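You operate a simulated robot arm through the tools that you are given. There is no shell and no other tool. Be economical: measure what you need, move in short steps, check, and stop when the job is done.

Carry out the task below with a simulated robot arm. There is one attempt and no reset: what you move stays moved.

## Task
Size the end rail's short patch and lay the gold leaf on it.
Fine: oil size with the blue brush, leave the yellow brush; the cover slid to the wax and back over the size after; brush and sheet go back; leave the long patch.
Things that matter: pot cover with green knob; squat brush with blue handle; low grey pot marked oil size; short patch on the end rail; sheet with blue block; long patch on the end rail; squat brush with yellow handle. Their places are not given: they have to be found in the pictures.

It is judged by the outcome, as a careful person would: the job done as asked, and still so three seconds after it is handed in. It fails if anything else is knocked over, pushed out of place, dropped, spilled or broken. A push-on lid holds only when it is set on centred and level and pressed home; a screw cap is set on level and turned clockwise until tight.

## Robot
A 6-joint arm with a two-finger parallel gripper, fixed in place. Base frame: the origin is at the foot of the arm, x ahead of it, y to its left, z up. Readings come in mm, degrees, newtons and seconds.
With the tool pointing down near the work surface it reaches from about 240 to 640 mm from the base axis. Its first joint turns from -66.0 to 66.0 degrees. Payload 2.7 kg.
The TCP is the grasp point between the finger pads, 23 mm short of the fingertips. In the tool frame z runs along the fingers and y along their closing line. Largest opening 94 mm; finger width 38, thickness 10; the body of the gripper, 54 by 96 mm, starts 39 mm behind the TCP.
Orientation is told as [roll, pitch, yaw] about the base's x, y, z axes, in that order, counted from this pose: with the fingers straight down and closing along the base's y, the tool's x points along the base's -x, its y along +y and its z along -z.

## Interface
- The arm moves only by the tool nudge_tool. Its argument "motion" is a list of rows, each an object of numbers (a shift or turn left out is 0, a gripper value left out holds the last): "grip": the opening, from 0 (shut) to 1 (fully open); "x", "y", "z": the shift along the base's x, y, z in mm; "ax", "ay", "az": the turn, a rotation vector about the base's x, y, z in degrees. In form: [{"grip": .., "x": .., "y": .., "z": .., "ax": .., "ay": .., "az": ..}, ...]. A call has 1 to 12 rows; each row shifts and turns the commanded pose from where the row before left it. Each row takes 0.2 s and may step no farther than 50 mm and 8.6 degrees from the row before; otherwise, or with a gripper value out of range, the whole call is refused. A pose out of reach is approached as far as the arm can. The call stops where the force on the tool passes 40 N (or 10 N more than at its start, if that is more) or the arm is blocked; 0.2 s more then pass. Each finger travels about 45 mm/s and halts on what it meets, pressing with about 22 N; the grip force reading is that of the motor and also rises with nothing between the fingers. The clock runs only during rows and for 0.2 s after the last one: add rows that do not move to give the fingers time. The reply holds the time, the measured pose of the TCP, the force on the tool along the base axes, the opening and the grip force, in the units named above and with some noise.
- Cameras (640 x 400 px; columns grow to the right, rows downward): "scene" is fixed at [94.5, -456.1, 1400.2]; the picture's right is [0.50, -0.87, 0.00], its down [-0.52, -0.30, -0.80] and it looks along [0.70, 0.40, -0.60] (base axes); focal length 312 px, centre (320, 200). "wrist" rides on the gripper at [-39, 0, -44] in the tool frame; the picture's right is [0.00, -1.00, 0.00], its down [0.97, 0.00, -0.24] and it looks along [0.24, 0.00, 0.97] (tool axes); focal length 218 px, centre (320, 200).
- snapshot(camera): a new picture of that camera. The clock stands still meanwhile.
- point_at(camera, pixels): there is no depth. For up to 12 entries [column, row, z] of the newest picture of that camera ("zoom" is the newest enlarged one), the place [x, y] in the base frame at which the ray of that pixel passes the height z, good to about 2 mm. The clock stands still meanwhile.
- enlarge(camera, box): a new picture of the part [left, top, right, bottom] of that camera's present view, enlarged. The clock stands still meanwhile.
- close_job(): hands the job in; it is judged then, once.

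Keep the steps short. Do not move on a guess: measure, check each grasp and each placing, and mend mistakes. In all there are 80 turns and 46 pictures (those below and enlarged ones count). Leave the gripper open and the arm clear of the work at the hand-in unless told otherwise, and finish with a single line.

The tools are called by a JSON object that holds its "method" and its "body". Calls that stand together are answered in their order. nudge_tool: Moves the arm, as the interface text tells. Its arguments: {"type":"object","properties":{"motion":{"type":"array","items":{"type":"object","properties":{"grip":{"type":"number"},"x":{"type":"number"},"y":{"type":"number"},"z":{"type":"number"},"ax":{"type":"number"},"ay":{"type":"number"},"az":{"type":"number"}}}}},"required":["motion"]} The other tools are called the same way: snapshot (camera) takes a picture; point_at (camera, pixels) gives the place at which the rays of pixels pass given heights; enlarge (camera, box) takes an enlarged picture of a part of a camera's view; close_job () hands the job in.

At the start:

```text
time: 0.0
eef_pos: [472.8, -99.7, 1121.4]
ee_rot: [0.0, 0.1, -0.1]
force: [-0.3, -0.3, 0.1]
finger_gap: 93.9
gripper_force: 0.0
```

scene: 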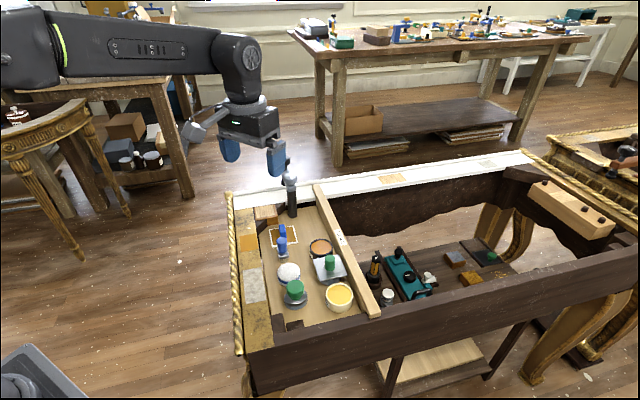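
wrist: 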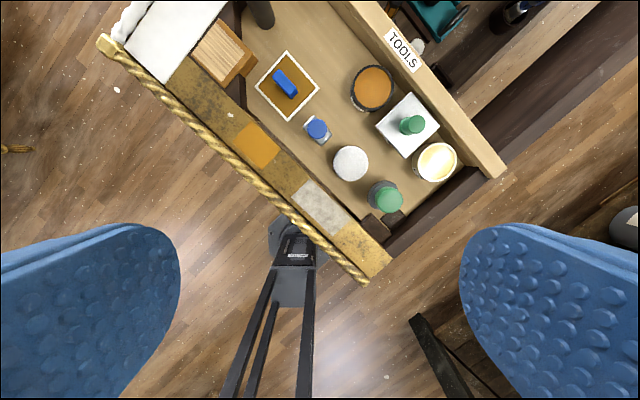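

I see a tray with several items in the scene picture (columns 230–380, rows 190–330). I will enlarge both views to identify them.

{"method": "enlarge", "body": {"camera": "scene", "box": [220, 160, 400, 350]}}

{"method": "enlarge", "body": {"camera": "wrist", "box": [100, 0, 520, 290]}}

```text
2.11 times, centred on (310, 255) of scene
```

zoom: 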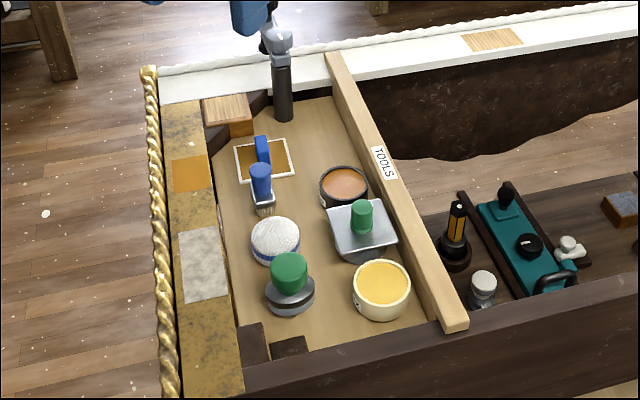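

```text
1.38 times, centred on (310, 145) of wrist
```

zoom: 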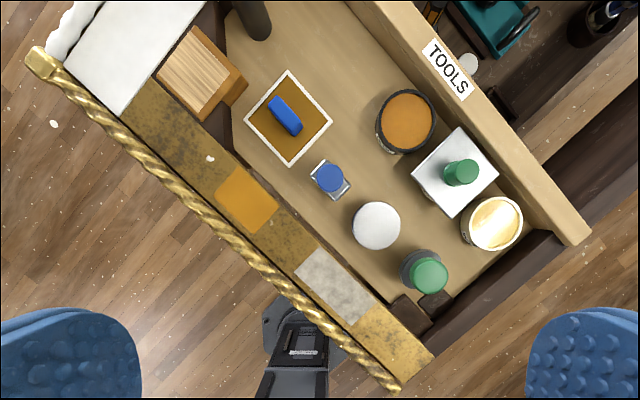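

The oil size pot seems to be under the square cover with the green knob. I'll get base coordinates of the main items from the zoomed wrist picture at trial heights, and from the scene picture too.

{"method": "point_at", "body": {"camera": "zoom", "pixels": [[288, 117, 793], [330, 178, 830], [376, 226, 820], [406, 121, 820], [461, 172, 840], [492, 223, 820], [428, 274, 840], [246, 199, 793], [335, 286, 793], [198, 72, 793], [245, 15, 793], [225, 130, 793]]}}

{"method": "point_at", "body": {"camera": "scene", "pixels": [[282, 230, 793], [283, 240, 830], [288, 269, 820], [320, 246, 820], [329, 259, 840], [340, 295, 820], [295, 287, 840], [249, 242, 793], [254, 285, 793], [293, 216, 793]]}}

{"method": "enlarge", "body": {"camera": "scene", "box": [280, 220, 360, 320]}}

{"method": "enlarge", "body": {"camera": "scene", "box": [340, 220, 520, 320]}}

```text
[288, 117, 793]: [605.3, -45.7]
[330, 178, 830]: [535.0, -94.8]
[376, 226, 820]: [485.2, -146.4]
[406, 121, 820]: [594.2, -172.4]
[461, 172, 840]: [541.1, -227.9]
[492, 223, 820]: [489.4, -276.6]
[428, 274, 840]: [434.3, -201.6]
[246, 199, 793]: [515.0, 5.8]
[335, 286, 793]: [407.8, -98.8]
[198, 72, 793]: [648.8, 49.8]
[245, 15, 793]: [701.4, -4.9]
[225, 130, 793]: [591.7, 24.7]
```

```text
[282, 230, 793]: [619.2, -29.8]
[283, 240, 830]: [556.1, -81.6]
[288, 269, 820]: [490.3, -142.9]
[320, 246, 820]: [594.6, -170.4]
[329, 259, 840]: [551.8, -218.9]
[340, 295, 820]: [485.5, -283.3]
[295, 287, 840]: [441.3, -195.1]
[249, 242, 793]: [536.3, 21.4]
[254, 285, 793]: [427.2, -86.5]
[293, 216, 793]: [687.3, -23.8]
```

```text
4.00 times, centred on (320, 270) of scene
```

zoom: 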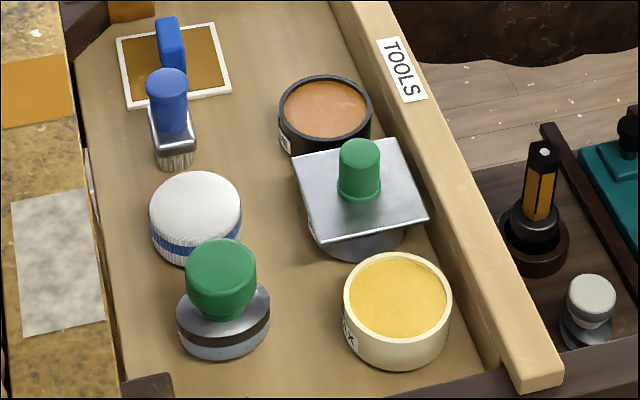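

```text
3.56 times, centred on (430, 270) of scene
```

zoom: 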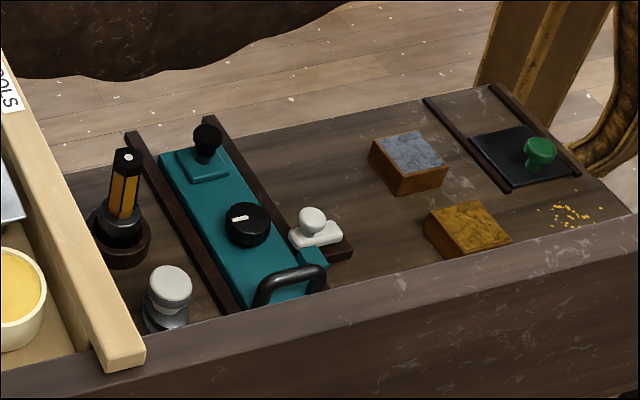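

The rail top triangulates to about z≈820. The pots stand near (541,-228) for the covered one, (489,-277) for the wax and (594,-172) for the brown one. To read the labels I'll move back and down a little and tilt the wrist camera forward.

{"method": "nudge_tool", "body": {"motion": [{"x": -30, "y": -12, "z": -16, "ay": -8}, {"x": -30, "y": -12, "z": -16, "ay": -8}, {"x": -30, "y": -12, "z": -16, "ay": -8}, {"x": -30, "y": -12, "z": -16, "ay": -8}, {"x": -20, "y": -12, "z": -16, "ay": -8}]}}

{"method": "snapshot", "body": {"camera": "wrist"}}

```text
time: 1.2
eef_pos: [330.1, -160.2, 1042.3]
ee_rot: [-0.1, -40.1, -0.2]
force: [-0.1, 0.0, -0.3]
finger_gap: 93.8
gripper_force: 0.1
```

```text
39 pictures are left
```

wrist: 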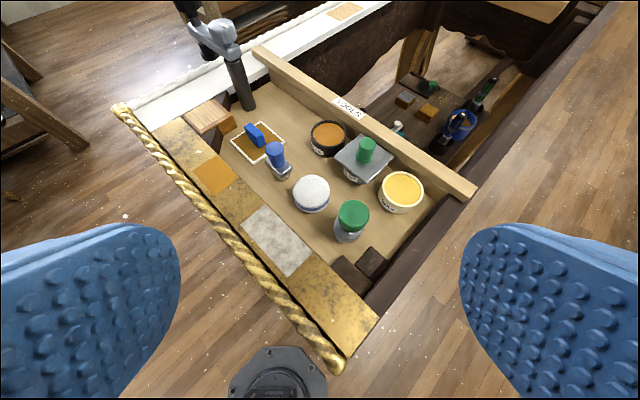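

{"method": "enlarge", "body": {"camera": "wrist", "box": [220, 100, 450, 250]}}

{"method": "enlarge", "body": {"camera": "wrist", "box": [380, 70, 520, 160]}}

```text
2.67 times, centred on (335, 175) of wrist
```

zoom: 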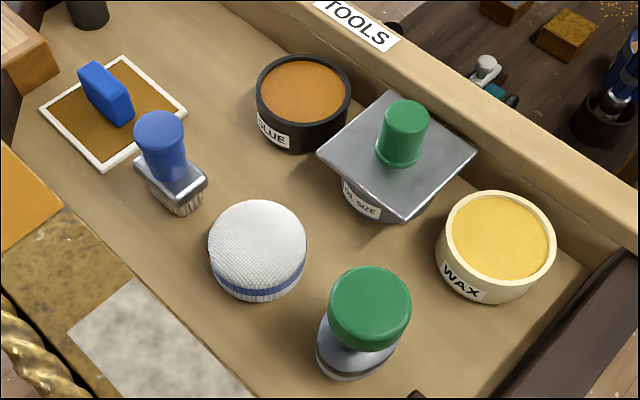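

```text
4.44 times, centred on (450, 115) of wrist
```

zoom: 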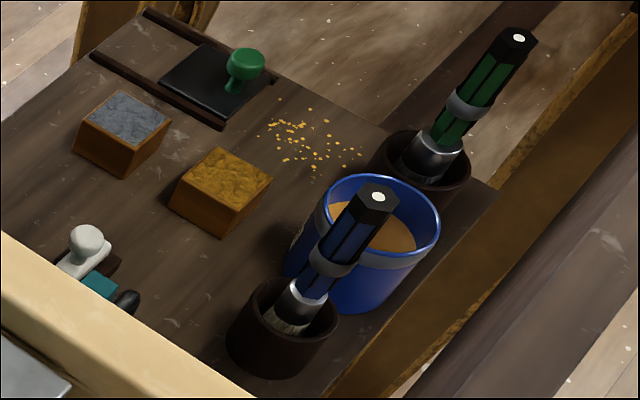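

Labels are now readable: the square green-knob cover is on OIL SIZE, with WAX next to it and GLUE the other way. The blue brush stands on its bristles. The short patch is the orange one and the long patch is the grey one. Next I go back to straight down and closer, to measure precisely.

{"method": "nudge_tool", "body": {"motion": [{"x": 34, "y": -2, "z": -10, "ay": 8}, {"x": 34, "y": -2, "z": -10, "ay": 8}, {"x": 34, "y": -2, "z": -10, "ay": 8}, {"x": 34, "y": -2, "z": -10, "ay": 8}, {"x": 34, "y": -2, "z": -10, "ay": 8}]}}

{"method": "snapshot", "body": {"camera": "wrist"}}

{"method": "enlarge", "body": {"camera": "wrist", "box": [120, 20, 520, 270]}}

```text
time: 2.4
eef_pos: [501.0, -170.0, 994.7]
ee_rot: [-0.1, 0.2, 0.0]
force: [0.4, -0.7, 1.4]
finger_gap: 94.0
gripper_force: 0.0
```

```text
36 pictures are left
```

wrist: 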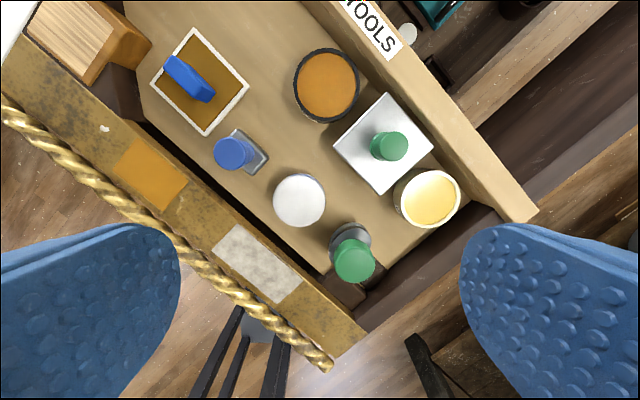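

```text
1.60 times, centred on (320, 145) of wrist
```

zoom: 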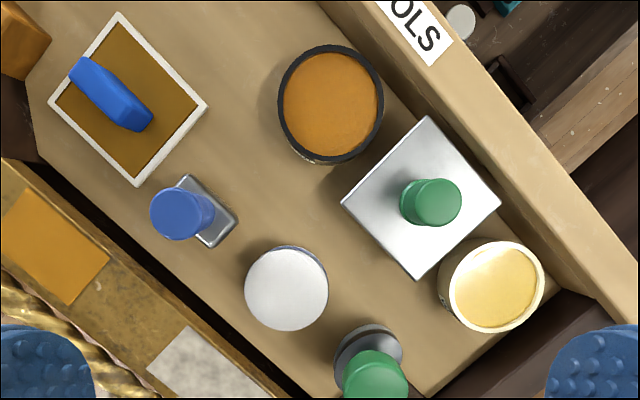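

Now I triangulate heights by combining these pixels with the matching scene pixels.

{"method": "point_at", "body": {"camera": "zoom", "pixels": [[437, 202, 850], [428, 115, 830], [500, 205, 830], [418, 279, 830], [342, 202, 830], [494, 286, 820], [180, 217, 850], [118, 12, 793], [207, 105, 793], [137, 186, 793], [48, 100, 793], [89, 73, 815]]}}

{"method": "point_at", "body": {"camera": "wrist", "pixels": [[135, 138, 820], [187, 181, 820], [164, 210, 820], [111, 171, 820], [241, 225, 820], [301, 272, 820], [234, 133, 800], [268, 156, 800], [251, 174, 800], [328, 85, 820], [299, 201, 825], [357, 261, 850]]}}

{"method": "point_at", "body": {"camera": "scene", "pixels": [[330, 256, 850], [338.75, 254.5, 830], [347, 274.5, 830], [318.75, 281, 830], [313, 259.5, 830], [339.25, 295, 820], [281.75, 239, 850], [303.5, 226, 793], [307, 241, 793], [281, 246.5, 793], [279, 229.5, 793], [250, 241, 820]]}}

```text
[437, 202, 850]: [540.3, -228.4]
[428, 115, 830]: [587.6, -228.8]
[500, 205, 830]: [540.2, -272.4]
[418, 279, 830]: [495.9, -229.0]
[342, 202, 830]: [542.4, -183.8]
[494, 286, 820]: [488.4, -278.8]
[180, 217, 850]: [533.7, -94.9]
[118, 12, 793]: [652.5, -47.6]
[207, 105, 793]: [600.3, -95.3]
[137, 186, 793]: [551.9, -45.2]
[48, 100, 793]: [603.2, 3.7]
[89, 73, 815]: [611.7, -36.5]
```

```text
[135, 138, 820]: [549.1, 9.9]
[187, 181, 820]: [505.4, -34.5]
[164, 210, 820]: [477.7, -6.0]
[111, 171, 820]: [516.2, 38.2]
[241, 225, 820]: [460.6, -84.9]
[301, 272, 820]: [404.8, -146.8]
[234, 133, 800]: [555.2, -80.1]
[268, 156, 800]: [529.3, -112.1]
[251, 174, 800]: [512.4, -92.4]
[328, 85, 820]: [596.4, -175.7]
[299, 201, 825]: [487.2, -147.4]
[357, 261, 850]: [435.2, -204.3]
```

```text
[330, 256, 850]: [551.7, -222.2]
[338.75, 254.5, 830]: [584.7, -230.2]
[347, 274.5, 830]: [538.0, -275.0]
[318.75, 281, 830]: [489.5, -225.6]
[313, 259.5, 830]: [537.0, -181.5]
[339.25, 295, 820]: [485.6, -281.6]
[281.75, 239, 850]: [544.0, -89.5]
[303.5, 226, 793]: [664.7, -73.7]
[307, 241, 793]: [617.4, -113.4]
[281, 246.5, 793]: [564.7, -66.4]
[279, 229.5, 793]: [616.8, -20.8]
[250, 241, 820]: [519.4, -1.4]
```

I mis-converted the sheet corners, so I'll redo them in the scene picture. I'll also measure the patch corners and the brush's lower end.

{"method": "point_at", "body": {"camera": "scene", "pixels": [[292.5, 226, 793], [297.5, 242, 793], [271.25, 246.75, 793], [268.75, 230, 793], [238.5, 236.5, 820], [256, 233, 820], [258.5, 249, 820], [241, 252.5, 820], [283.5, 261, 793], [277.5, 253, 800], [288, 252, 800], [282.5, 222, 815]]}}

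```text
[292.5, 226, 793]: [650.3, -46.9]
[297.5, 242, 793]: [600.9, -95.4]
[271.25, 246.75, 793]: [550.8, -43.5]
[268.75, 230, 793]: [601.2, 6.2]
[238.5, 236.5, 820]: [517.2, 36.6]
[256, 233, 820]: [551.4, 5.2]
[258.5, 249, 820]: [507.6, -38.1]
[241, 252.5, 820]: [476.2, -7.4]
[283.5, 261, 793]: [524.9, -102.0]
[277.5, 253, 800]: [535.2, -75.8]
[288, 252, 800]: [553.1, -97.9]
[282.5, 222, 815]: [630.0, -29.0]
```

The sheet lies at z≈793, centred (602,-46). The short patch is at z≈820, centred about (512,0), roughly 62×42 mm, with its long axis at 45°. Now I check the heights of the batten and frame near the pots. To look from a lower angle beside the cover, I turn the tool to -45° yaw above the knob.

{"method": "point_at", "body": {"camera": "wrist", "pixels": [[537, 212, 820], [504, 222, 820], [365, 320, 820], [490, 212, 793]]}}

{"method": "point_at", "body": {"camera": "scene", "pixels": [[380.1, 311.5, 820], [370.5, 316, 820], [245, 352, 820]]}}

{"method": "nudge_tool", "body": {"motion": [{"x": 8, "y": -12, "z": -10, "az": -8}, {"x": 8, "y": -12, "z": -10, "az": -8}, {"x": 8, "y": -12, "z": -10, "az": -8}, {"x": 8, "y": -10, "z": -10, "az": -8}, {"x": 8, "y": -12, "z": -10, "az": -8}, {"az": -5}]}}

{"method": "snapshot", "body": {"camera": "wrist"}}

```text
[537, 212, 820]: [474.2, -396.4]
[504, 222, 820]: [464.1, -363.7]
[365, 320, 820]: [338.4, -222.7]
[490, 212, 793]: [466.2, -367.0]
```

```text
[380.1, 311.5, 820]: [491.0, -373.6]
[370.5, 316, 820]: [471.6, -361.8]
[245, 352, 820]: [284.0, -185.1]
```

```text
time: 3.8
eef_pos: [544.1, -228.0, 942.3]
ee_rot: [0.0, 0.1, -45.3]
force: [0.2, 0.6, 0.4]
finger_gap: 94.2
gripper_force: 0.0
```

```text
34 pictures are left
```

wrist: 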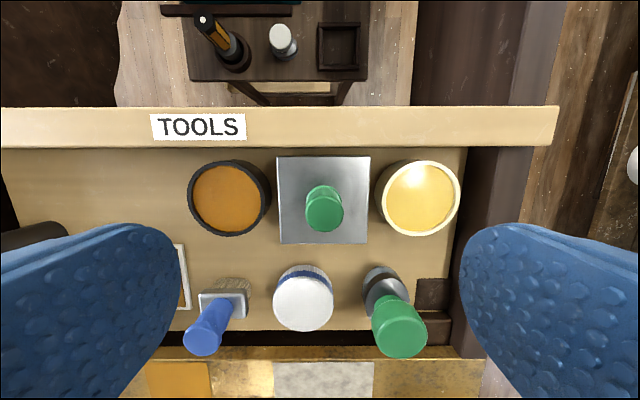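

At -45° yaw the plate centre falls at pixel (323,199), which puts it at about (542,-230). The wax pot is 75 mm along (-0.7,-0.7). The fingers clear the batten in this orientation. I'll partly close the gripper and descend to just above gripping height, then check.

{"method": "nudge_tool", "body": {"motion": [{"x": -2.2, "y": -1.8, "z": -30, "grip": 0.6}, {"z": -30}, {"z": -24}, {}]}}

{"method": "snapshot", "body": {"camera": "wrist"}}

{"method": "enlarge", "body": {"camera": "scene", "box": [280, 210, 380, 310]}}

```text
time: 4.8
eef_pos: [540.3, -229.7, 857.2]
ee_rot: [0.0, 0.0, -45.1]
force: [-1.4, 0.6, 0.1]
finger_gap: 56.4
gripper_force: 0.0
```

```text
33 pictures are left
```

wrist: 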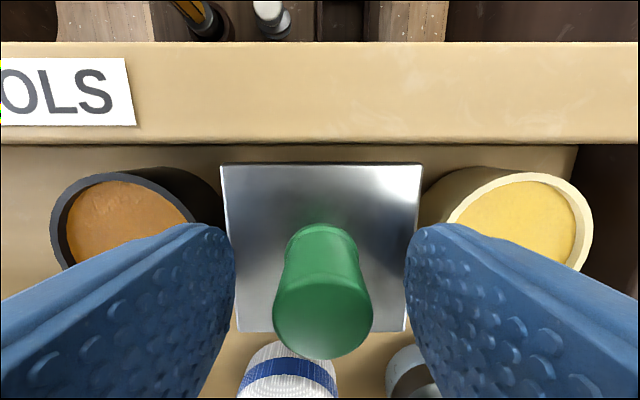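

```text
4.00 times, centred on (330, 260) of scene
```

zoom: 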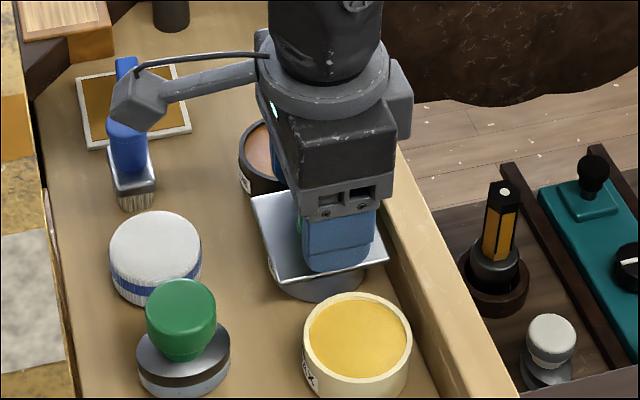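

The knob is centred between the fingers (column 323), its top is near z 857 and the plate is at about 825. I lower 4.5 mm, leaving the tips about 4 mm above the plate, and close.

{"method": "nudge_tool", "body": {"motion": [{"z": -4.5}, {"grip": 0.0}, {}, {}, {}, {}]}}

```text
time: 6.2
eef_pos: [540.8, -228.9, 853.0]
ee_rot: [0.0, -0.1, -45.0]
force: [0.1, -0.6, 0.2]
finger_gap: 22.9
gripper_force: 44.8
```

Gripped, with a 22.9 mm gap. I lift just enough to unload it and check.

{"method": "nudge_tool", "body": {"motion": [{"z": 4}, {}]}}

{"method": "enlarge", "body": {"camera": "scene", "box": [280, 210, 380, 310]}}

```text
time: 6.8
eef_pos: [540.1, -230.3, 853.3]
ee_rot: [0.0, 0.2, -45.0]
force: [7.9, -7.0, -28.6]
finger_gap: 23.1
gripper_force: 44.5
```

```text
4.00 times, centred on (330, 260) of scene
```

zoom: 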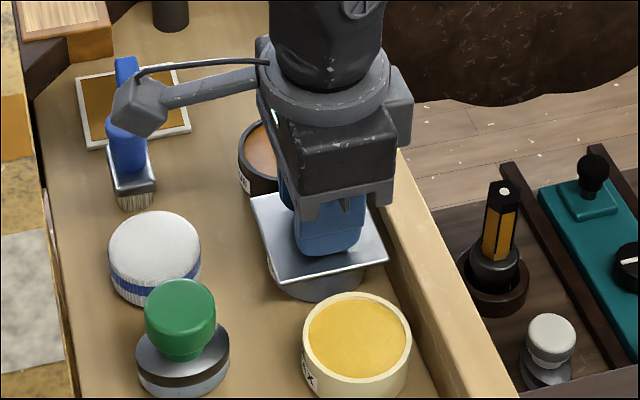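

The lift met 28.6 N and the cover did not rise: it is held down, so it really must slide. I undo the lift and slide it sideways toward the wax a little, watching the forces.

{"method": "nudge_tool", "body": {"motion": [{"z": -4}, {}, {"x": -3.5, "y": -3.5}, {"x": -3.5, "y": -3.5}, {}]}}

```text
time: 8.0
eef_pos: [533.6, -236.0, 853.2]
ee_rot: [0.0, -0.1, -45.0]
force: [-6.8, 7.3, -1.1]
finger_gap: 23.2
gripper_force: 45.5
```

It slides freely along (-1,-1). A side force of about 10 N shows a guide, so I continue in short steps.

{"method": "nudge_tool", "body": {"motion": [{"x": -5.3, "y": -5.3}, {"x": -5.3, "y": -5.3}, {"x": -5.3, "y": -5.3}, {}]}}

{"method": "enlarge", "body": {"camera": "scene", "box": [280, 210, 380, 310]}}

```text
time: 9.0
eef_pos: [517.5, -252.1, 852.2]
ee_rot: [-0.1, 0.1, -45.1]
force: [-11.4, 12.5, 3.6]
finger_gap: 22.9
gripper_force: 44.7
```

```text
4.00 times, centred on (330, 260) of scene
```

zoom: 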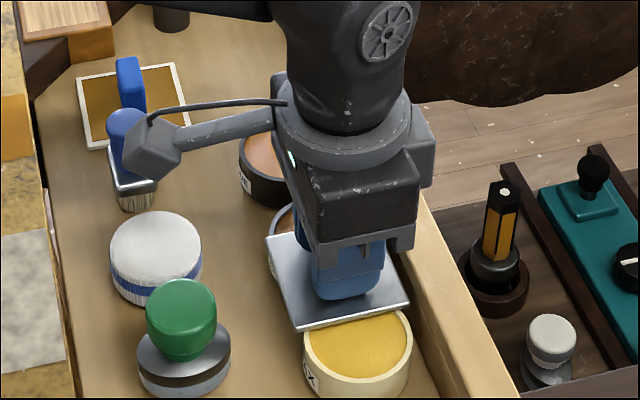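

It moves well, but the side force rose to 17 N toward (-1,+1). I yield 1 mm that way and read again.

{"method": "nudge_tool", "body": {"motion": [{"x": -1, "y": 1}, {}]}}

```text
time: 9.6
eef_pos: [516.5, -252.3, 852.6]
ee_rot: [0.1, -0.3, -45.0]
force: [-0.1, -0.7, -1.9]
finger_gap: 23.1
gripper_force: 45.3
```

The side force is gone. I continue along a slightly corrected direction, (-5.4,-5.1) per row.

{"method": "nudge_tool", "body": {"motion": [{"x": -5.4, "y": -5.1}, {"x": -5.4, "y": -5.1}, {"x": -5.4, "y": -5.1}, {}]}}

```text
time: 10.6
eef_pos: [500.9, -270.0, 851.6]
ee_rot: [0.0, -0.2, -45.2]
force: [13.5, -14.2, -15.0]
finger_gap: 22.7
gripper_force: 44.9
```

Side force is now the other way (19 N), with 15 N downward, so the track may dip a little. I yield with (+0.9,-0.9,-0.8).

{"method": "nudge_tool", "body": {"motion": [{"x": 0.9, "y": -0.9, "z": -0.8}, {}]}}

{"method": "enlarge", "body": {"camera": "scene", "box": [280, 210, 380, 310]}}

```text
time: 11.2
eef_pos: [502.6, -267.9, 852.9]
ee_rot: [0.0, -0.2, -45.0]
force: [8.0, -6.5, -7.0]
finger_gap: 22.9
gripper_force: 45.0
```

```text
4.00 times, centred on (330, 260) of scene
```

zoom: 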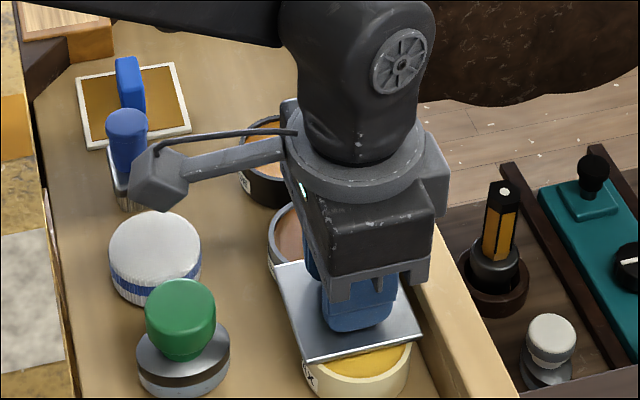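

It is sliding onto the wax pot. I ease the remaining force and go the last 19 mm.

{"method": "nudge_tool", "body": {"motion": [{"x": 0.5, "y": -0.5, "z": -0.4}, {"x": -4.7, "y": -4.7}, {"x": -4.7, "y": -4.7}, {}]}}

```text
time: 12.2
eef_pos: [494.1, -276.3, 854.1]
ee_rot: [0.0, 0.0, -45.0]
force: [-5.4, 5.8, 14.3]
finger_gap: 23.1
gripper_force: 44.8
```

{"method": "nudge_tool", "body": {"motion": [{"x": -0.4, "y": 0.4, "z": 0.8}, {"x": -4.2, "y": -4.2}, {}]}}

{"method": "snapshot", "body": {"camera": "wrist"}}

{"method": "enlarge", "body": {"camera": "scene", "box": [280, 220, 380, 320]}}

```text
time: 13.0
eef_pos: [488.3, -281.8, 853.6]
ee_rot: [0.0, -0.1, -45.1]
force: [-4.1, 2.8, 10.6]
finger_gap: 23.1
gripper_force: 44.8
```

```text
28 pictures are left
```

wrist: 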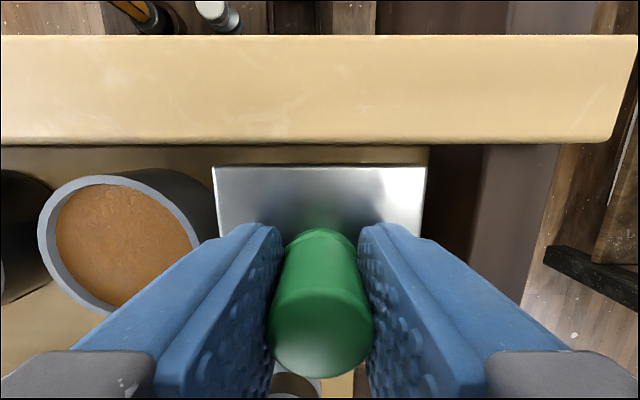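

```text
4.00 times, centred on (330, 270) of scene
```

zoom: 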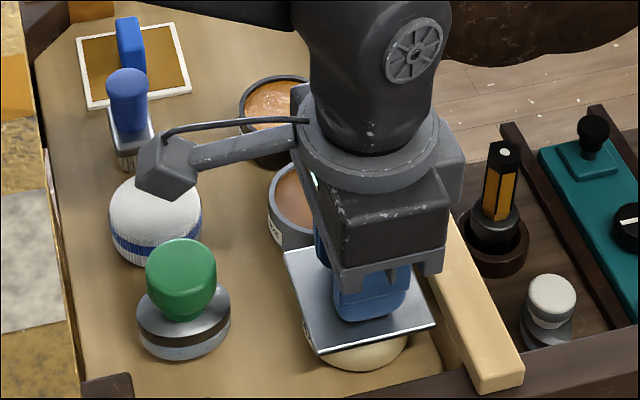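

The cover is over the wax and the size pot is open. I release it, rise, and take a look.

{"method": "nudge_tool", "body": {"motion": [{"z": 0.5, "grip": 0.5}, {}, {}, {"z": 30}, {"z": 40}, {"z": 30, "x": 10, "y": 20}, {"x": 10, "y": 30, "grip": 1}]}}

{"method": "snapshot", "body": {"camera": "wrist"}}

```text
time: 14.6
eef_pos: [507.3, -229.6, 953.1]
ee_rot: [0.0, 0.0, -45.0]
force: [0.3, -0.5, 0.5]
finger_gap: 81.6
gripper_force: 0.1
```

```text
26 pictures are left
```

wrist: 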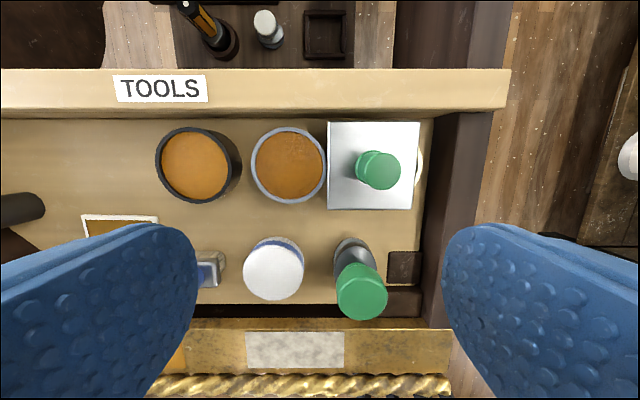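

The size pot is open at about (288,165). A sliver of wax rim shows right of the plate near (422,170), so I measure whether the cover is centred on the wax.

{"method": "point_at", "body": {"camera": "wrist", "pixels": [[424, 170, 817], [421, 122, 825], [412, 210, 825], [328, 122, 825], [327, 208, 825], [288.5, 165, 820], [251, 165, 820], [327, 165, 820], [379, 169, 857], [206, 270, 820]]}}

{"method": "enlarge", "body": {"camera": "scene", "box": [280, 220, 380, 320]}}

```text
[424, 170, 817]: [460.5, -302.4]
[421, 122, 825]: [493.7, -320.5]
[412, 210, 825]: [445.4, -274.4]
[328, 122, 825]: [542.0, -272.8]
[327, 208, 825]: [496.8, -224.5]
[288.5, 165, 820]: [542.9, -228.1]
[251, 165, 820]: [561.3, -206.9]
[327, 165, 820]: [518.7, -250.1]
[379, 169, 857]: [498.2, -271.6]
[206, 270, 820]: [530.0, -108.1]
```

```text
4.00 times, centred on (330, 270) of scene
```

zoom: 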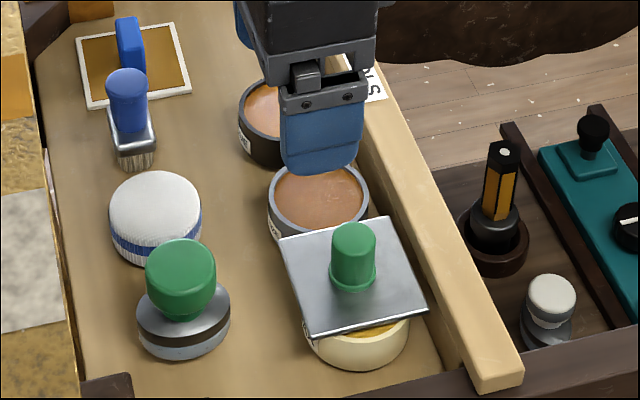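

The cover is now centred at about (494.5,-273), so it settled back some 9 mm when released. It still sits on the wax and fully clears the size rim. I'll watch whether it keeps moving. Meanwhile I turn to +45° yaw above the brush, at a safe height.

{"method": "nudge_tool", "body": {"motion": [{"x": 2.4, "y": 12, "az": 8.2, "grip": 1}, {"x": 2.4, "y": 12, "az": 8.2}, {"x": 2.4, "y": 12, "az": 8.2}, {"x": 2.4, "y": 12, "az": 8.2}, {"x": 2.4, "y": 12, "az": 8.2}, {"x": 2.4, "y": 12, "az": 8.2}, {"x": 2.4, "y": 12, "az": 8.2}, {"x": 2.4, "y": 12, "az": 8.2}, {"x": 2.4, "y": 12, "az": 8.2}, {"x": 2.4, "y": 12, "az": 8.2}, {"x": 2.4, "y": 12, "az": 8}, {}]}}

{"method": "snapshot", "body": {"camera": "wrist"}}

{"method": "enlarge", "body": {"camera": "scene", "box": [260, 200, 380, 320]}}

```text
time: 17.2
eef_pos: [533.9, -98.5, 951.0]
ee_rot: [0.0, -0.1, 45.1]
force: [0.4, 0.3, -0.1]
finger_gap: 94.1
gripper_force: 0.1
```

```text
24 pictures are left
```

wrist: 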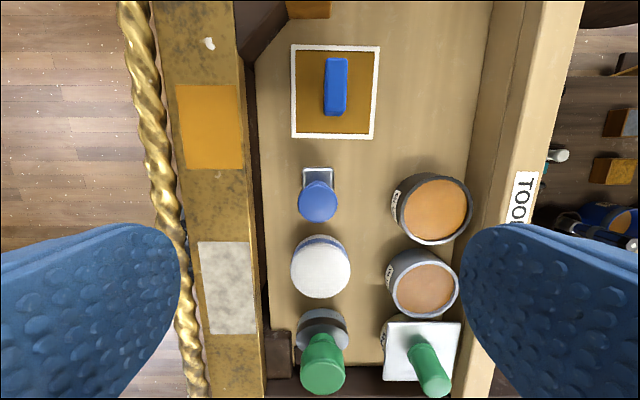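

```text
3.33 times, centred on (320, 260) of scene
```

zoom: 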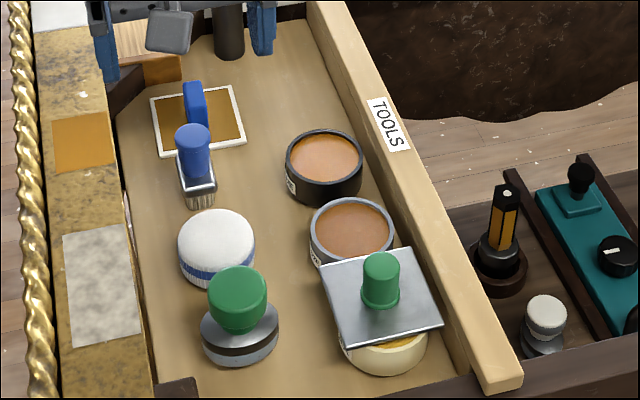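

The cover is stationary on the wax. The brush top at pixel (318,201) puts its axis at about (536,-95). I move over it and go down to just above gripping height.

{"method": "nudge_tool", "body": {"motion": [{"x": 2.1, "y": 3.5, "z": -40, "grip": 0.7}, {"z": -40}, {}]}}

{"method": "snapshot", "body": {"camera": "wrist"}}

```text
time: 18.0
eef_pos: [536.2, -95.3, 871.3]
ee_rot: [-0.2, -0.1, 45.0]
force: [-0.3, -0.4, 0.2]
finger_gap: 65.5
gripper_force: 0.1
```

```text
22 pictures are left
```

wrist: 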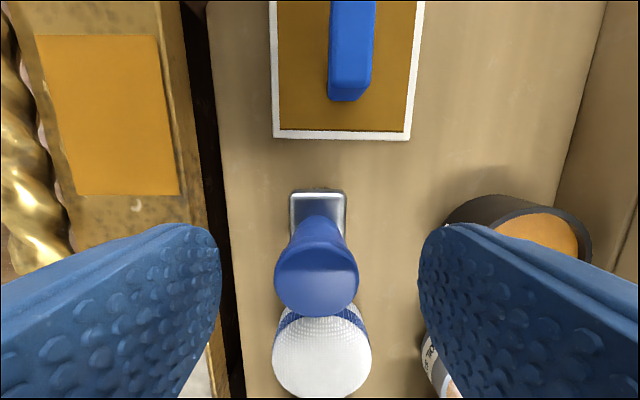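

The handle is centred, with its top at about z 857. I lower 21 mm and close on it.

{"method": "nudge_tool", "body": {"motion": [{"z": -12}, {"z": -9}, {"grip": 0}, {}, {}, {}, {}, {}]}}

```text
time: 19.8
eef_pos: [538.3, -96.7, 851.0]
ee_rot: [0.0, 0.0, 45.0]
force: [0.0, -0.2, 0.0]
finger_gap: 23.1
gripper_force: 22.3
```

Held with a 23.1 mm gap. I lift 60 mm straight up and check it.

{"method": "nudge_tool", "body": {"motion": [{"z": 20}, {"z": 40}, {}]}}

{"method": "snapshot", "body": {"camera": "wrist"}}

{"method": "enlarge", "body": {"camera": "scene", "box": [230, 180, 380, 320]}}

```text
time: 20.6
eef_pos: [536.3, -95.3, 910.7]
ee_rot: [0.0, 0.0, 45.0]
force: [0.5, 0.3, -0.6]
finger_gap: 23.0
gripper_force: 22.1
```

```text
21 pictures are left
```

wrist: 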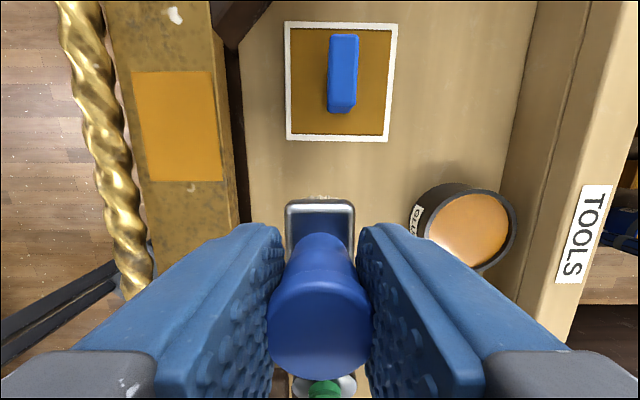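

```text
2.86 times, centred on (305, 250) of scene
```

zoom: 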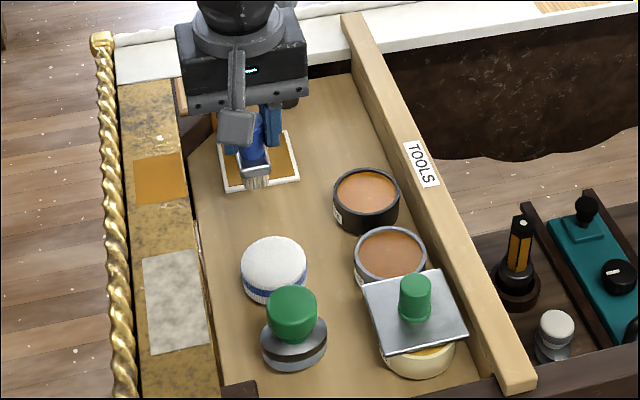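

The brush is straight and secure, with its bristle tip about 57 mm below the TCP. I carry it over the size pot at (543,-228).

{"method": "nudge_tool", "body": {"motion": [{"x": 2, "y": -44}, {"x": 2, "y": -44}, {"x": 2.5, "y": -44.5}, {}]}}

{"method": "enlarge", "body": {"camera": "scene", "box": [280, 200, 380, 300]}}

```text
time: 21.6
eef_pos: [541.7, -230.6, 911.5]
ee_rot: [0.0, 0.1, 45.0]
force: [0.2, -0.1, -0.3]
finger_gap: 23.1
gripper_force: 21.6
```

```text
4.00 times, centred on (330, 250) of scene
```

zoom: 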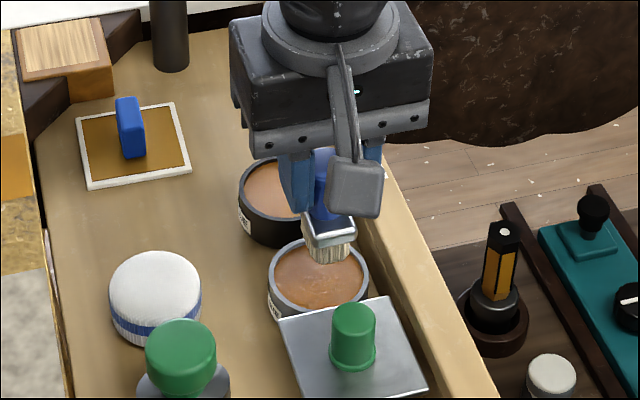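

It is over the pot. I lower it into the size gently.

{"method": "nudge_tool", "body": {"motion": [{"x": 1, "y": 1, "z": -32}, {"z": -6}, {"z": -4}, {"z": -3}, {}]}}

{"method": "enlarge", "body": {"camera": "scene", "box": [280, 200, 380, 300]}}

```text
time: 22.8
eef_pos: [545.6, -228.4, 871.9]
ee_rot: [-0.5, -0.2, 45.0]
force: [-3.0, -1.4, 33.3]
finger_gap: 22.8
gripper_force: 22.1
```

```text
4.00 times, centred on (330, 250) of scene
```

zoom: 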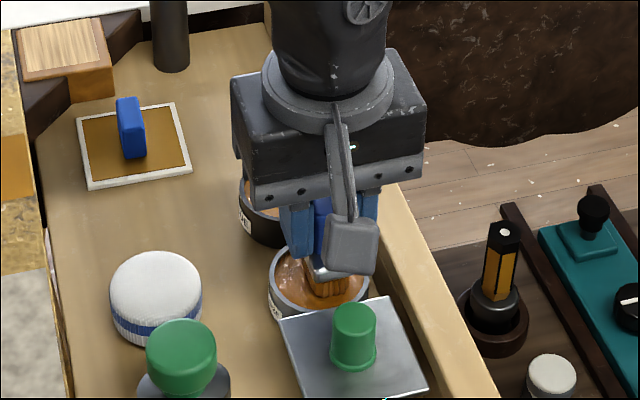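

Contact at 33 N: the bristles are against the pot contents and look wet. I raise it and check the brush in the grip.

{"method": "nudge_tool", "body": {"motion": [{"z": 6}, {"z": 20}, {"z": 20}, {}]}}

{"method": "enlarge", "body": {"camera": "scene", "box": [280, 200, 380, 300]}}

```text
time: 23.8
eef_pos: [544.2, -228.2, 912.1]
ee_rot: [0.0, 0.0, 44.9]
force: [0.5, -0.2, -0.2]
finger_gap: 22.7
gripper_force: 21.7
```

```text
4.00 times, centred on (330, 250) of scene
```

zoom: 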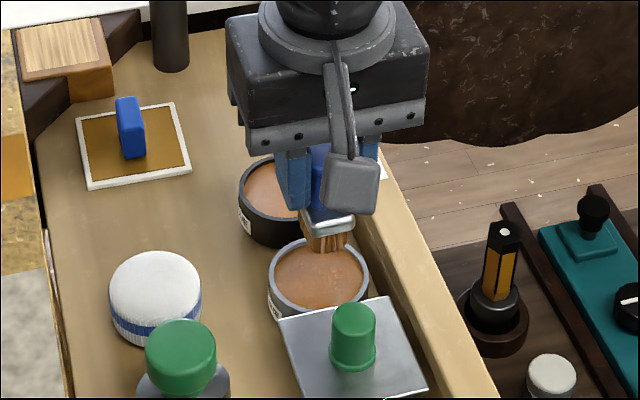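

Bristles are loaded. I carry the brush over the short patch, centre about (512.3,-0.5), to the first stroke point near (509.5,-19).

{"method": "nudge_tool", "body": {"motion": [{"x": -7, "y": 42}, {"x": -7, "y": 42}, {"x": -7, "y": 42}, {"x": -7, "y": 42}, {"x": -6.7, "y": 41.3}, {"z": -22}, {}]}}

{"method": "enlarge", "body": {"camera": "scene", "box": [210, 190, 310, 290]}}

```text
time: 25.4
eef_pos: [508.7, -16.6, 890.8]
ee_rot: [0.0, -0.1, 45.0]
force: [0.3, -0.2, -0.3]
finger_gap: 22.9
gripper_force: 22.3
```

```text
4.00 times, centred on (260, 240) of scene
```

zoom: 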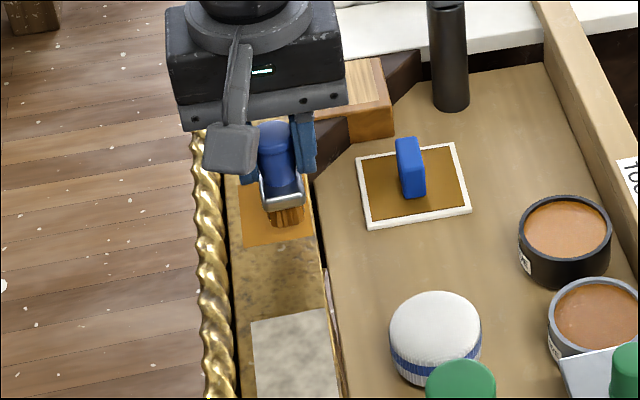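

The bristles hover just above the lower end of the patch. I descend gently to contact.

{"method": "nudge_tool", "body": {"motion": [{"z": -8}, {"z": -2}, {}]}}

```text
time: 26.2
eef_pos: [509.8, -17.8, 880.8]
ee_rot: [0.0, 0.0, 45.0]
force: [1.1, -0.4, -1.4]
finger_gap: 22.8
gripper_force: 21.6
```

{"method": "nudge_tool", "body": {"motion": [{"z": -2}, {"z": -2}, {}]}}

```text
time: 27.0
eef_pos: [509.8, -17.7, 878.4]
ee_rot: [-0.2, -0.1, 45.0]
force: [-4.0, 1.4, 16.3]
finger_gap: 23.1
gripper_force: 21.9
```

Contact with 16 N. Now I stroke in lengthwise passes: up, shift across 11 mm, down, shift across, up.

{"method": "nudge_tool", "body": {"motion": [{"x": 7.1, "y": 7.1, "z": 0.5}, {"x": 7.1, "y": 7.1}, {"x": 7.1, "y": 7.1}, {"x": -7.8, "y": 7.8}, {"x": -7.1, "y": -7.1}, {"x": -7.1, "y": -7.1}, {"x": -7.1, "y": -7.1}, {"x": -7.8, "y": 7.8}, {"x": 7.1, "y": 7.1}, {"x": 7.1, "y": 7.1}, {"x": 7.1, "y": 7.1}, {}]}}

{"method": "nudge_tool", "body": {"motion": [{"z": 30}, {"x": 20, "y": -40, "z": 10}, {}]}}

{"method": "snapshot", "body": {"camera": "wrist"}}

{"method": "enlarge", "body": {"camera": "scene", "box": [210, 190, 310, 290]}}

```text
time: 29.6
eef_pos: [515.5, 19.8, 876.5]
ee_rot: [-0.1, 0.0, 45.0]
force: [-1.0, -1.0, 2.3]
finger_gap: 22.7
gripper_force: 21.7
```

```text
time: 30.4
eef_pos: [533.3, -21.1, 916.8]
ee_rot: [0.0, 0.0, 44.9]
force: [-1.1, 0.0, -0.5]
finger_gap: 22.8
gripper_force: 21.8
```

```text
15 pictures are left
```

wrist: 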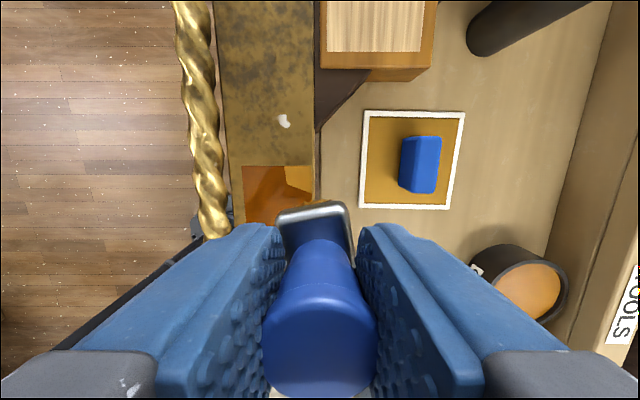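

```text
4.00 times, centred on (260, 240) of scene
```

zoom: 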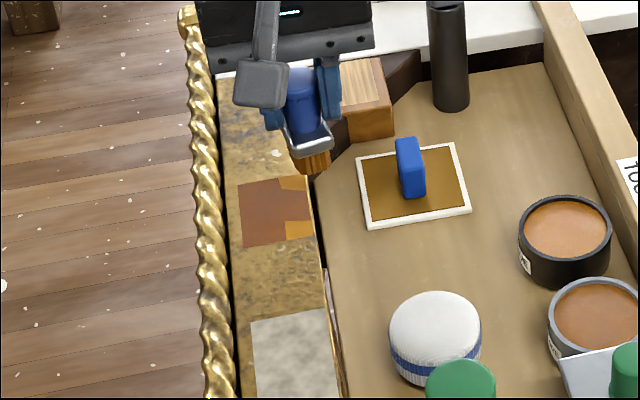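

Most of the patch is sized. Two inner corners are still bare: zoom (297,183) and (298,230). The brush has twisted slightly in the grip. I go back for one more pass along the inner edge.

{"method": "nudge_tool", "body": {"motion": [{"x": 0.5, "y": 24, "z": -34}, {"z": -5}, {"z": -2}, {}]}}

```text
time: 31.4
eef_pos: [535.4, 2.9, 876.7]
ee_rot: [-0.1, -0.1, 45.1]
force: [-2.7, 1.7, 7.7]
finger_gap: 22.6
gripper_force: 21.5
```

Light contact (8 N). I stroke down the inner side slowly and back part way.

{"method": "nudge_tool", "body": {"motion": [{"z": -1}, {"x": -5, "y": -5}, {"x": -5, "y": -5}, {"x": -5, "y": -5}, {"x": -5, "y": -5}, {"x": -5, "y": -5}, {}, {"x": -5, "y": 5}, {"x": 3, "y": -3}, {}]}}

{"method": "nudge_tool", "body": {"motion": [{"z": 30}, {"x": 26, "y": -36, "z": 10}, {}]}}

{"method": "enlarge", "body": {"camera": "scene", "box": [210, 190, 310, 290]}}

```text
time: 33.6
eef_pos: [507.2, -19.5, 875.6]
ee_rot: [0.1, 0.0, 45.1]
force: [-3.7, 1.8, 11.2]
finger_gap: 22.9
gripper_force: 21.6
```

```text
time: 34.4
eef_pos: [533.4, -55.9, 917.0]
ee_rot: [0.0, 0.0, 45.0]
force: [-0.2, 0.0, -0.6]
finger_gap: 22.6
gripper_force: 21.7
```

```text
4.00 times, centred on (260, 240) of scene
```

zoom: 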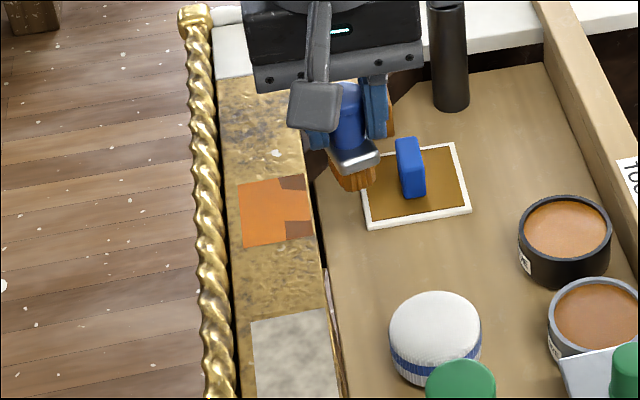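

The bare corners are now sized (dark and fresh), while the rest is turning tacky. I carry the brush back over its place at (536,-95), keeping it high, and look at its twist.

{"method": "nudge_tool", "body": {"motion": [{"x": 3, "y": -39.3}, {"z": -40}, {}]}}

{"method": "snapshot", "body": {"camera": "wrist"}}

```text
time: 35.2
eef_pos: [537.8, -96.4, 875.8]
ee_rot: [-0.1, -0.1, 44.9]
force: [-0.1, -0.2, -0.7]
finger_gap: 22.6
gripper_force: 21.9
```

```text
12 pictures are left
```

wrist: 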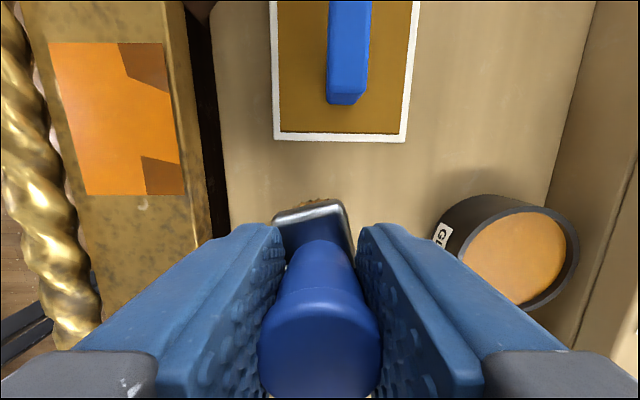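

The brush is twisted about 13° counter-clockwise. I turn the tool -13° to square it up, then lower it gently to the floor.

{"method": "nudge_tool", "body": {"motion": [{"x": -1, "y": -0.4, "az": -7}, {"az": -6}, {"z": -12}, {"z": -9}, {"z": -2}, {}]}}

```text
time: 36.6
eef_pos: [536.2, -96.2, 852.7]
ee_rot: [0.0, 0.0, 32.0]
force: [0.4, -0.4, -0.9]
finger_gap: 22.7
gripper_force: 22.0
```

{"method": "nudge_tool", "body": {"motion": [{"z": -1.2}, {"z": -0.8}, {}]}}

```text
time: 37.4
eef_pos: [536.7, -96.3, 850.3]
ee_rot: [0.1, 0.0, 32.1]
force: [0.0, 0.3, -1.2]
finger_gap: 22.6
gripper_force: 21.9
```

{"method": "nudge_tool", "body": {"motion": [{"z": -0.8}, {"z": -0.8}, {}]}}

```text
time: 38.2
eef_pos: [536.9, -94.6, 849.2]
ee_rot: [-0.1, 0.0, 32.0]
force: [-0.3, -0.3, -0.6]
finger_gap: 22.7
gripper_force: 22.2
```

{"method": "nudge_tool", "body": {"motion": [{"z": -0.8}, {"z": -0.8}, {}]}}

```text
time: 39.0
eef_pos: [537.1, -95.1, 848.3]
ee_rot: [0.0, 0.0, 32.0]
force: [0.5, -0.1, -1.1]
finger_gap: 22.8
gripper_force: 21.7
```

{"method": "nudge_tool", "body": {"motion": [{"z": -0.8}, {"z": -0.8}, {}]}}

```text
time: 39.8
eef_pos: [536.4, -96.2, 845.9]
ee_rot: [0.0, 0.0, 31.9]
force: [-1.3, -0.3, 0.1]
finger_gap: 22.4
gripper_force: 22.0
```

{"method": "nudge_tool", "body": {"motion": [{"z": -0.8}, {"z": -0.8}, {}]}}

{"method": "enlarge", "body": {"camera": "scene", "box": [240, 200, 320, 280]}}

```text
time: 40.6
eef_pos: [537.2, -95.4, 845.7]
ee_rot: [-0.2, -0.2, 31.9]
force: [0.9, 4.1, 11.3]
finger_gap: 22.9
gripper_force: 21.9
```

```text
5.00 times, centred on (280, 240) of scene
```

zoom: 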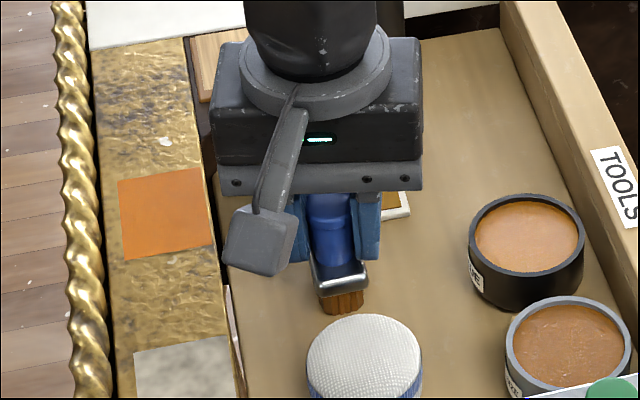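

Touchdown at 11 N with the brush upright, and the patch is now evenly tacky. I release, rise straight up, and turn back to 45° over the sheet's block.

{"method": "nudge_tool", "body": {"motion": [{"z": 0.4, "grip": 0.5}, {}, {}, {"z": 25}, {"z": 35}, {"x": 22, "y": 16, "z": 20, "az": 7}, {"x": 22, "y": 16, "az": 6}, {"x": 21, "y": 18, "grip": 0.7}, {}]}}

{"method": "snapshot", "body": {"camera": "wrist"}}

```text
time: 42.6
eef_pos: [600.7, -45.3, 925.7]
ee_rot: [0.0, -0.1, 44.9]
force: [0.4, 0.7, 0.1]
finger_gap: 66.2
gripper_force: 0.0
```

```text
10 pictures are left
```

wrist: 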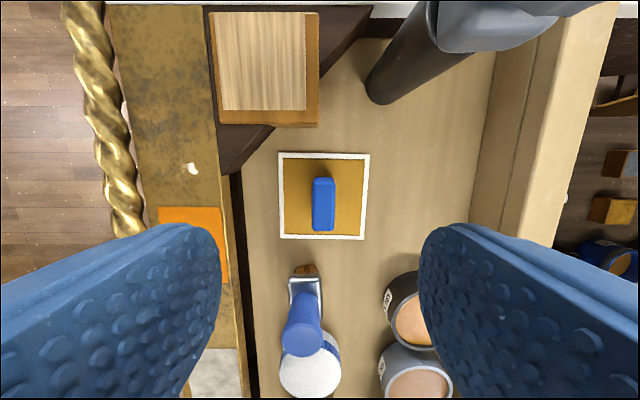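

The brush is standing well. The blue block at (322,204) is centred about (600,-48). The hammer handle stands at the upper right, so I grip about 3 mm toward the near side for clearance. First I descend to z 845 and check.

{"method": "nudge_tool", "body": {"motion": [{"x": -2.7, "y": -4.5, "z": -25, "grip": 0.5}, {"z": -25}, {"z": -25}, {}]}}

{"method": "snapshot", "body": {"camera": "wrist"}}

```text
time: 43.6
eef_pos: [598.0, -50.6, 848.7]
ee_rot: [-0.1, -0.1, 45.1]
force: [0.1, 0.0, 0.0]
finger_gap: 46.8
gripper_force: 0.1
```

```text
9 pictures are left
```

wrist: 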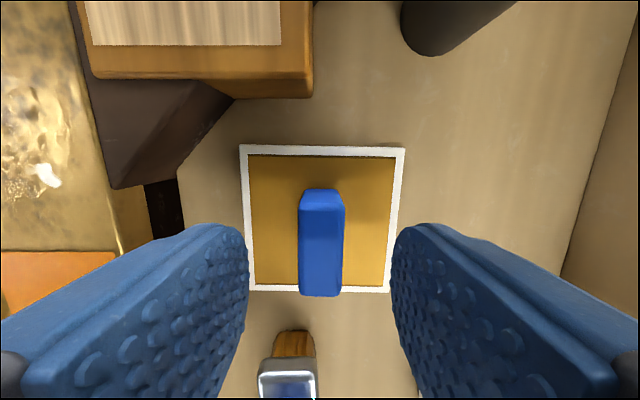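

Well centred on the block (columns 298–345). I descend 27.5 mm so the tips stay about 4 mm above the sheet, and close.

{"method": "nudge_tool", "body": {"motion": [{"z": -15}, {"z": -12.5}, {"grip": 0}, {}, {}, {}, {}]}}

```text
time: 45.2
eef_pos: [598.4, -51.3, 821.8]
ee_rot: [-0.1, -0.1, 45.0]
force: [0.0, 0.1, 0.2]
finger_gap: 14.7
gripper_force: 22.1
```

Gripped (14.7 mm). I lift, then move over the short patch so the sheet centre lands at (512,-0.5).

{"method": "nudge_tool", "body": {"motion": [{"z": 20}, {"z": 40}, {"x": -29.5, "y": 16.2}, {"x": -29.5, "y": 16.2}, {"x": -29.5, "y": 16.2}, {}]}}

{"method": "snapshot", "body": {"camera": "wrist"}}

```text
time: 46.6
eef_pos: [508.9, -1.6, 881.8]
ee_rot: [0.1, 0.0, 45.0]
force: [-0.7, 1.1, 0.3]
finger_gap: 15.1
gripper_force: 21.5
```

```text
8 pictures are left
```

wrist: 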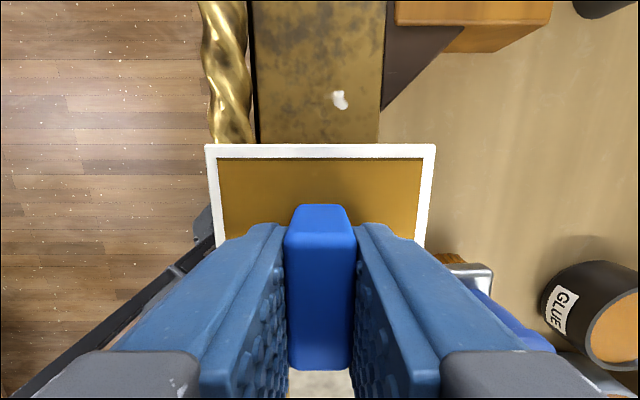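

The sheet is level. Its left edge would overlap the rope moulding by about 5 mm, so I shift 4 mm toward the tray, since the gold is wide enough. Then I descend.

{"method": "nudge_tool", "body": {"motion": [{"x": 3.1, "y": -3.1}, {"z": -20}, {"z": -8}, {"z": -2}, {}]}}

```text
time: 48.0
eef_pos: [516.3, -5.9, 856.5]
ee_rot: [-0.5, -0.4, 45.1]
force: [-8.7, 1.2, 21.7]
finger_gap: 15.9
gripper_force: 22.2
stopped in row 5: the force on the tool passed its limit (the readings are from after the stop); the commanded pose is now the measured one
```

Stopped early at z 856 with 21.7 N. I look before doing anything else.

{"method": "enlarge", "body": {"camera": "scene", "box": [210, 190, 310, 290]}}

```text
4.00 times, centred on (260, 240) of scene
```

zoom: 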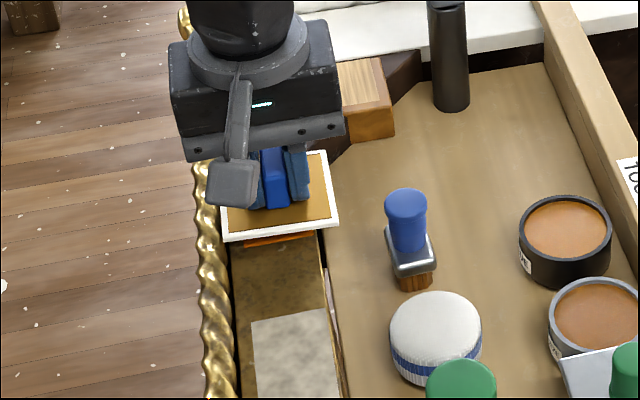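

The sheet's left edge appears to sit on the rope moulding, which is higher than the rail. I raise a little and re-read the pose.

{"method": "nudge_tool", "body": {"motion": [{"z": 8}, {}]}}

{"method": "snapshot", "body": {"camera": "wrist"}}

```text
time: 48.6
eef_pos: [515.3, -4.9, 862.0]
ee_rot: [-0.3, -0.5, 45.0]
force: [1.9, -0.1, -0.5]
finger_gap: 15.1
gripper_force: 22.2
```

```text
6 pictures are left
```

wrist: 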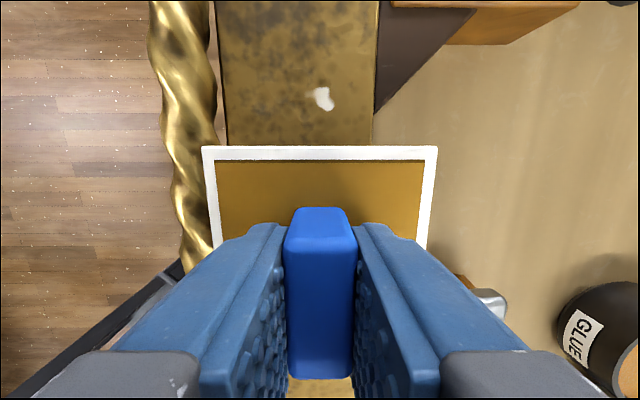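

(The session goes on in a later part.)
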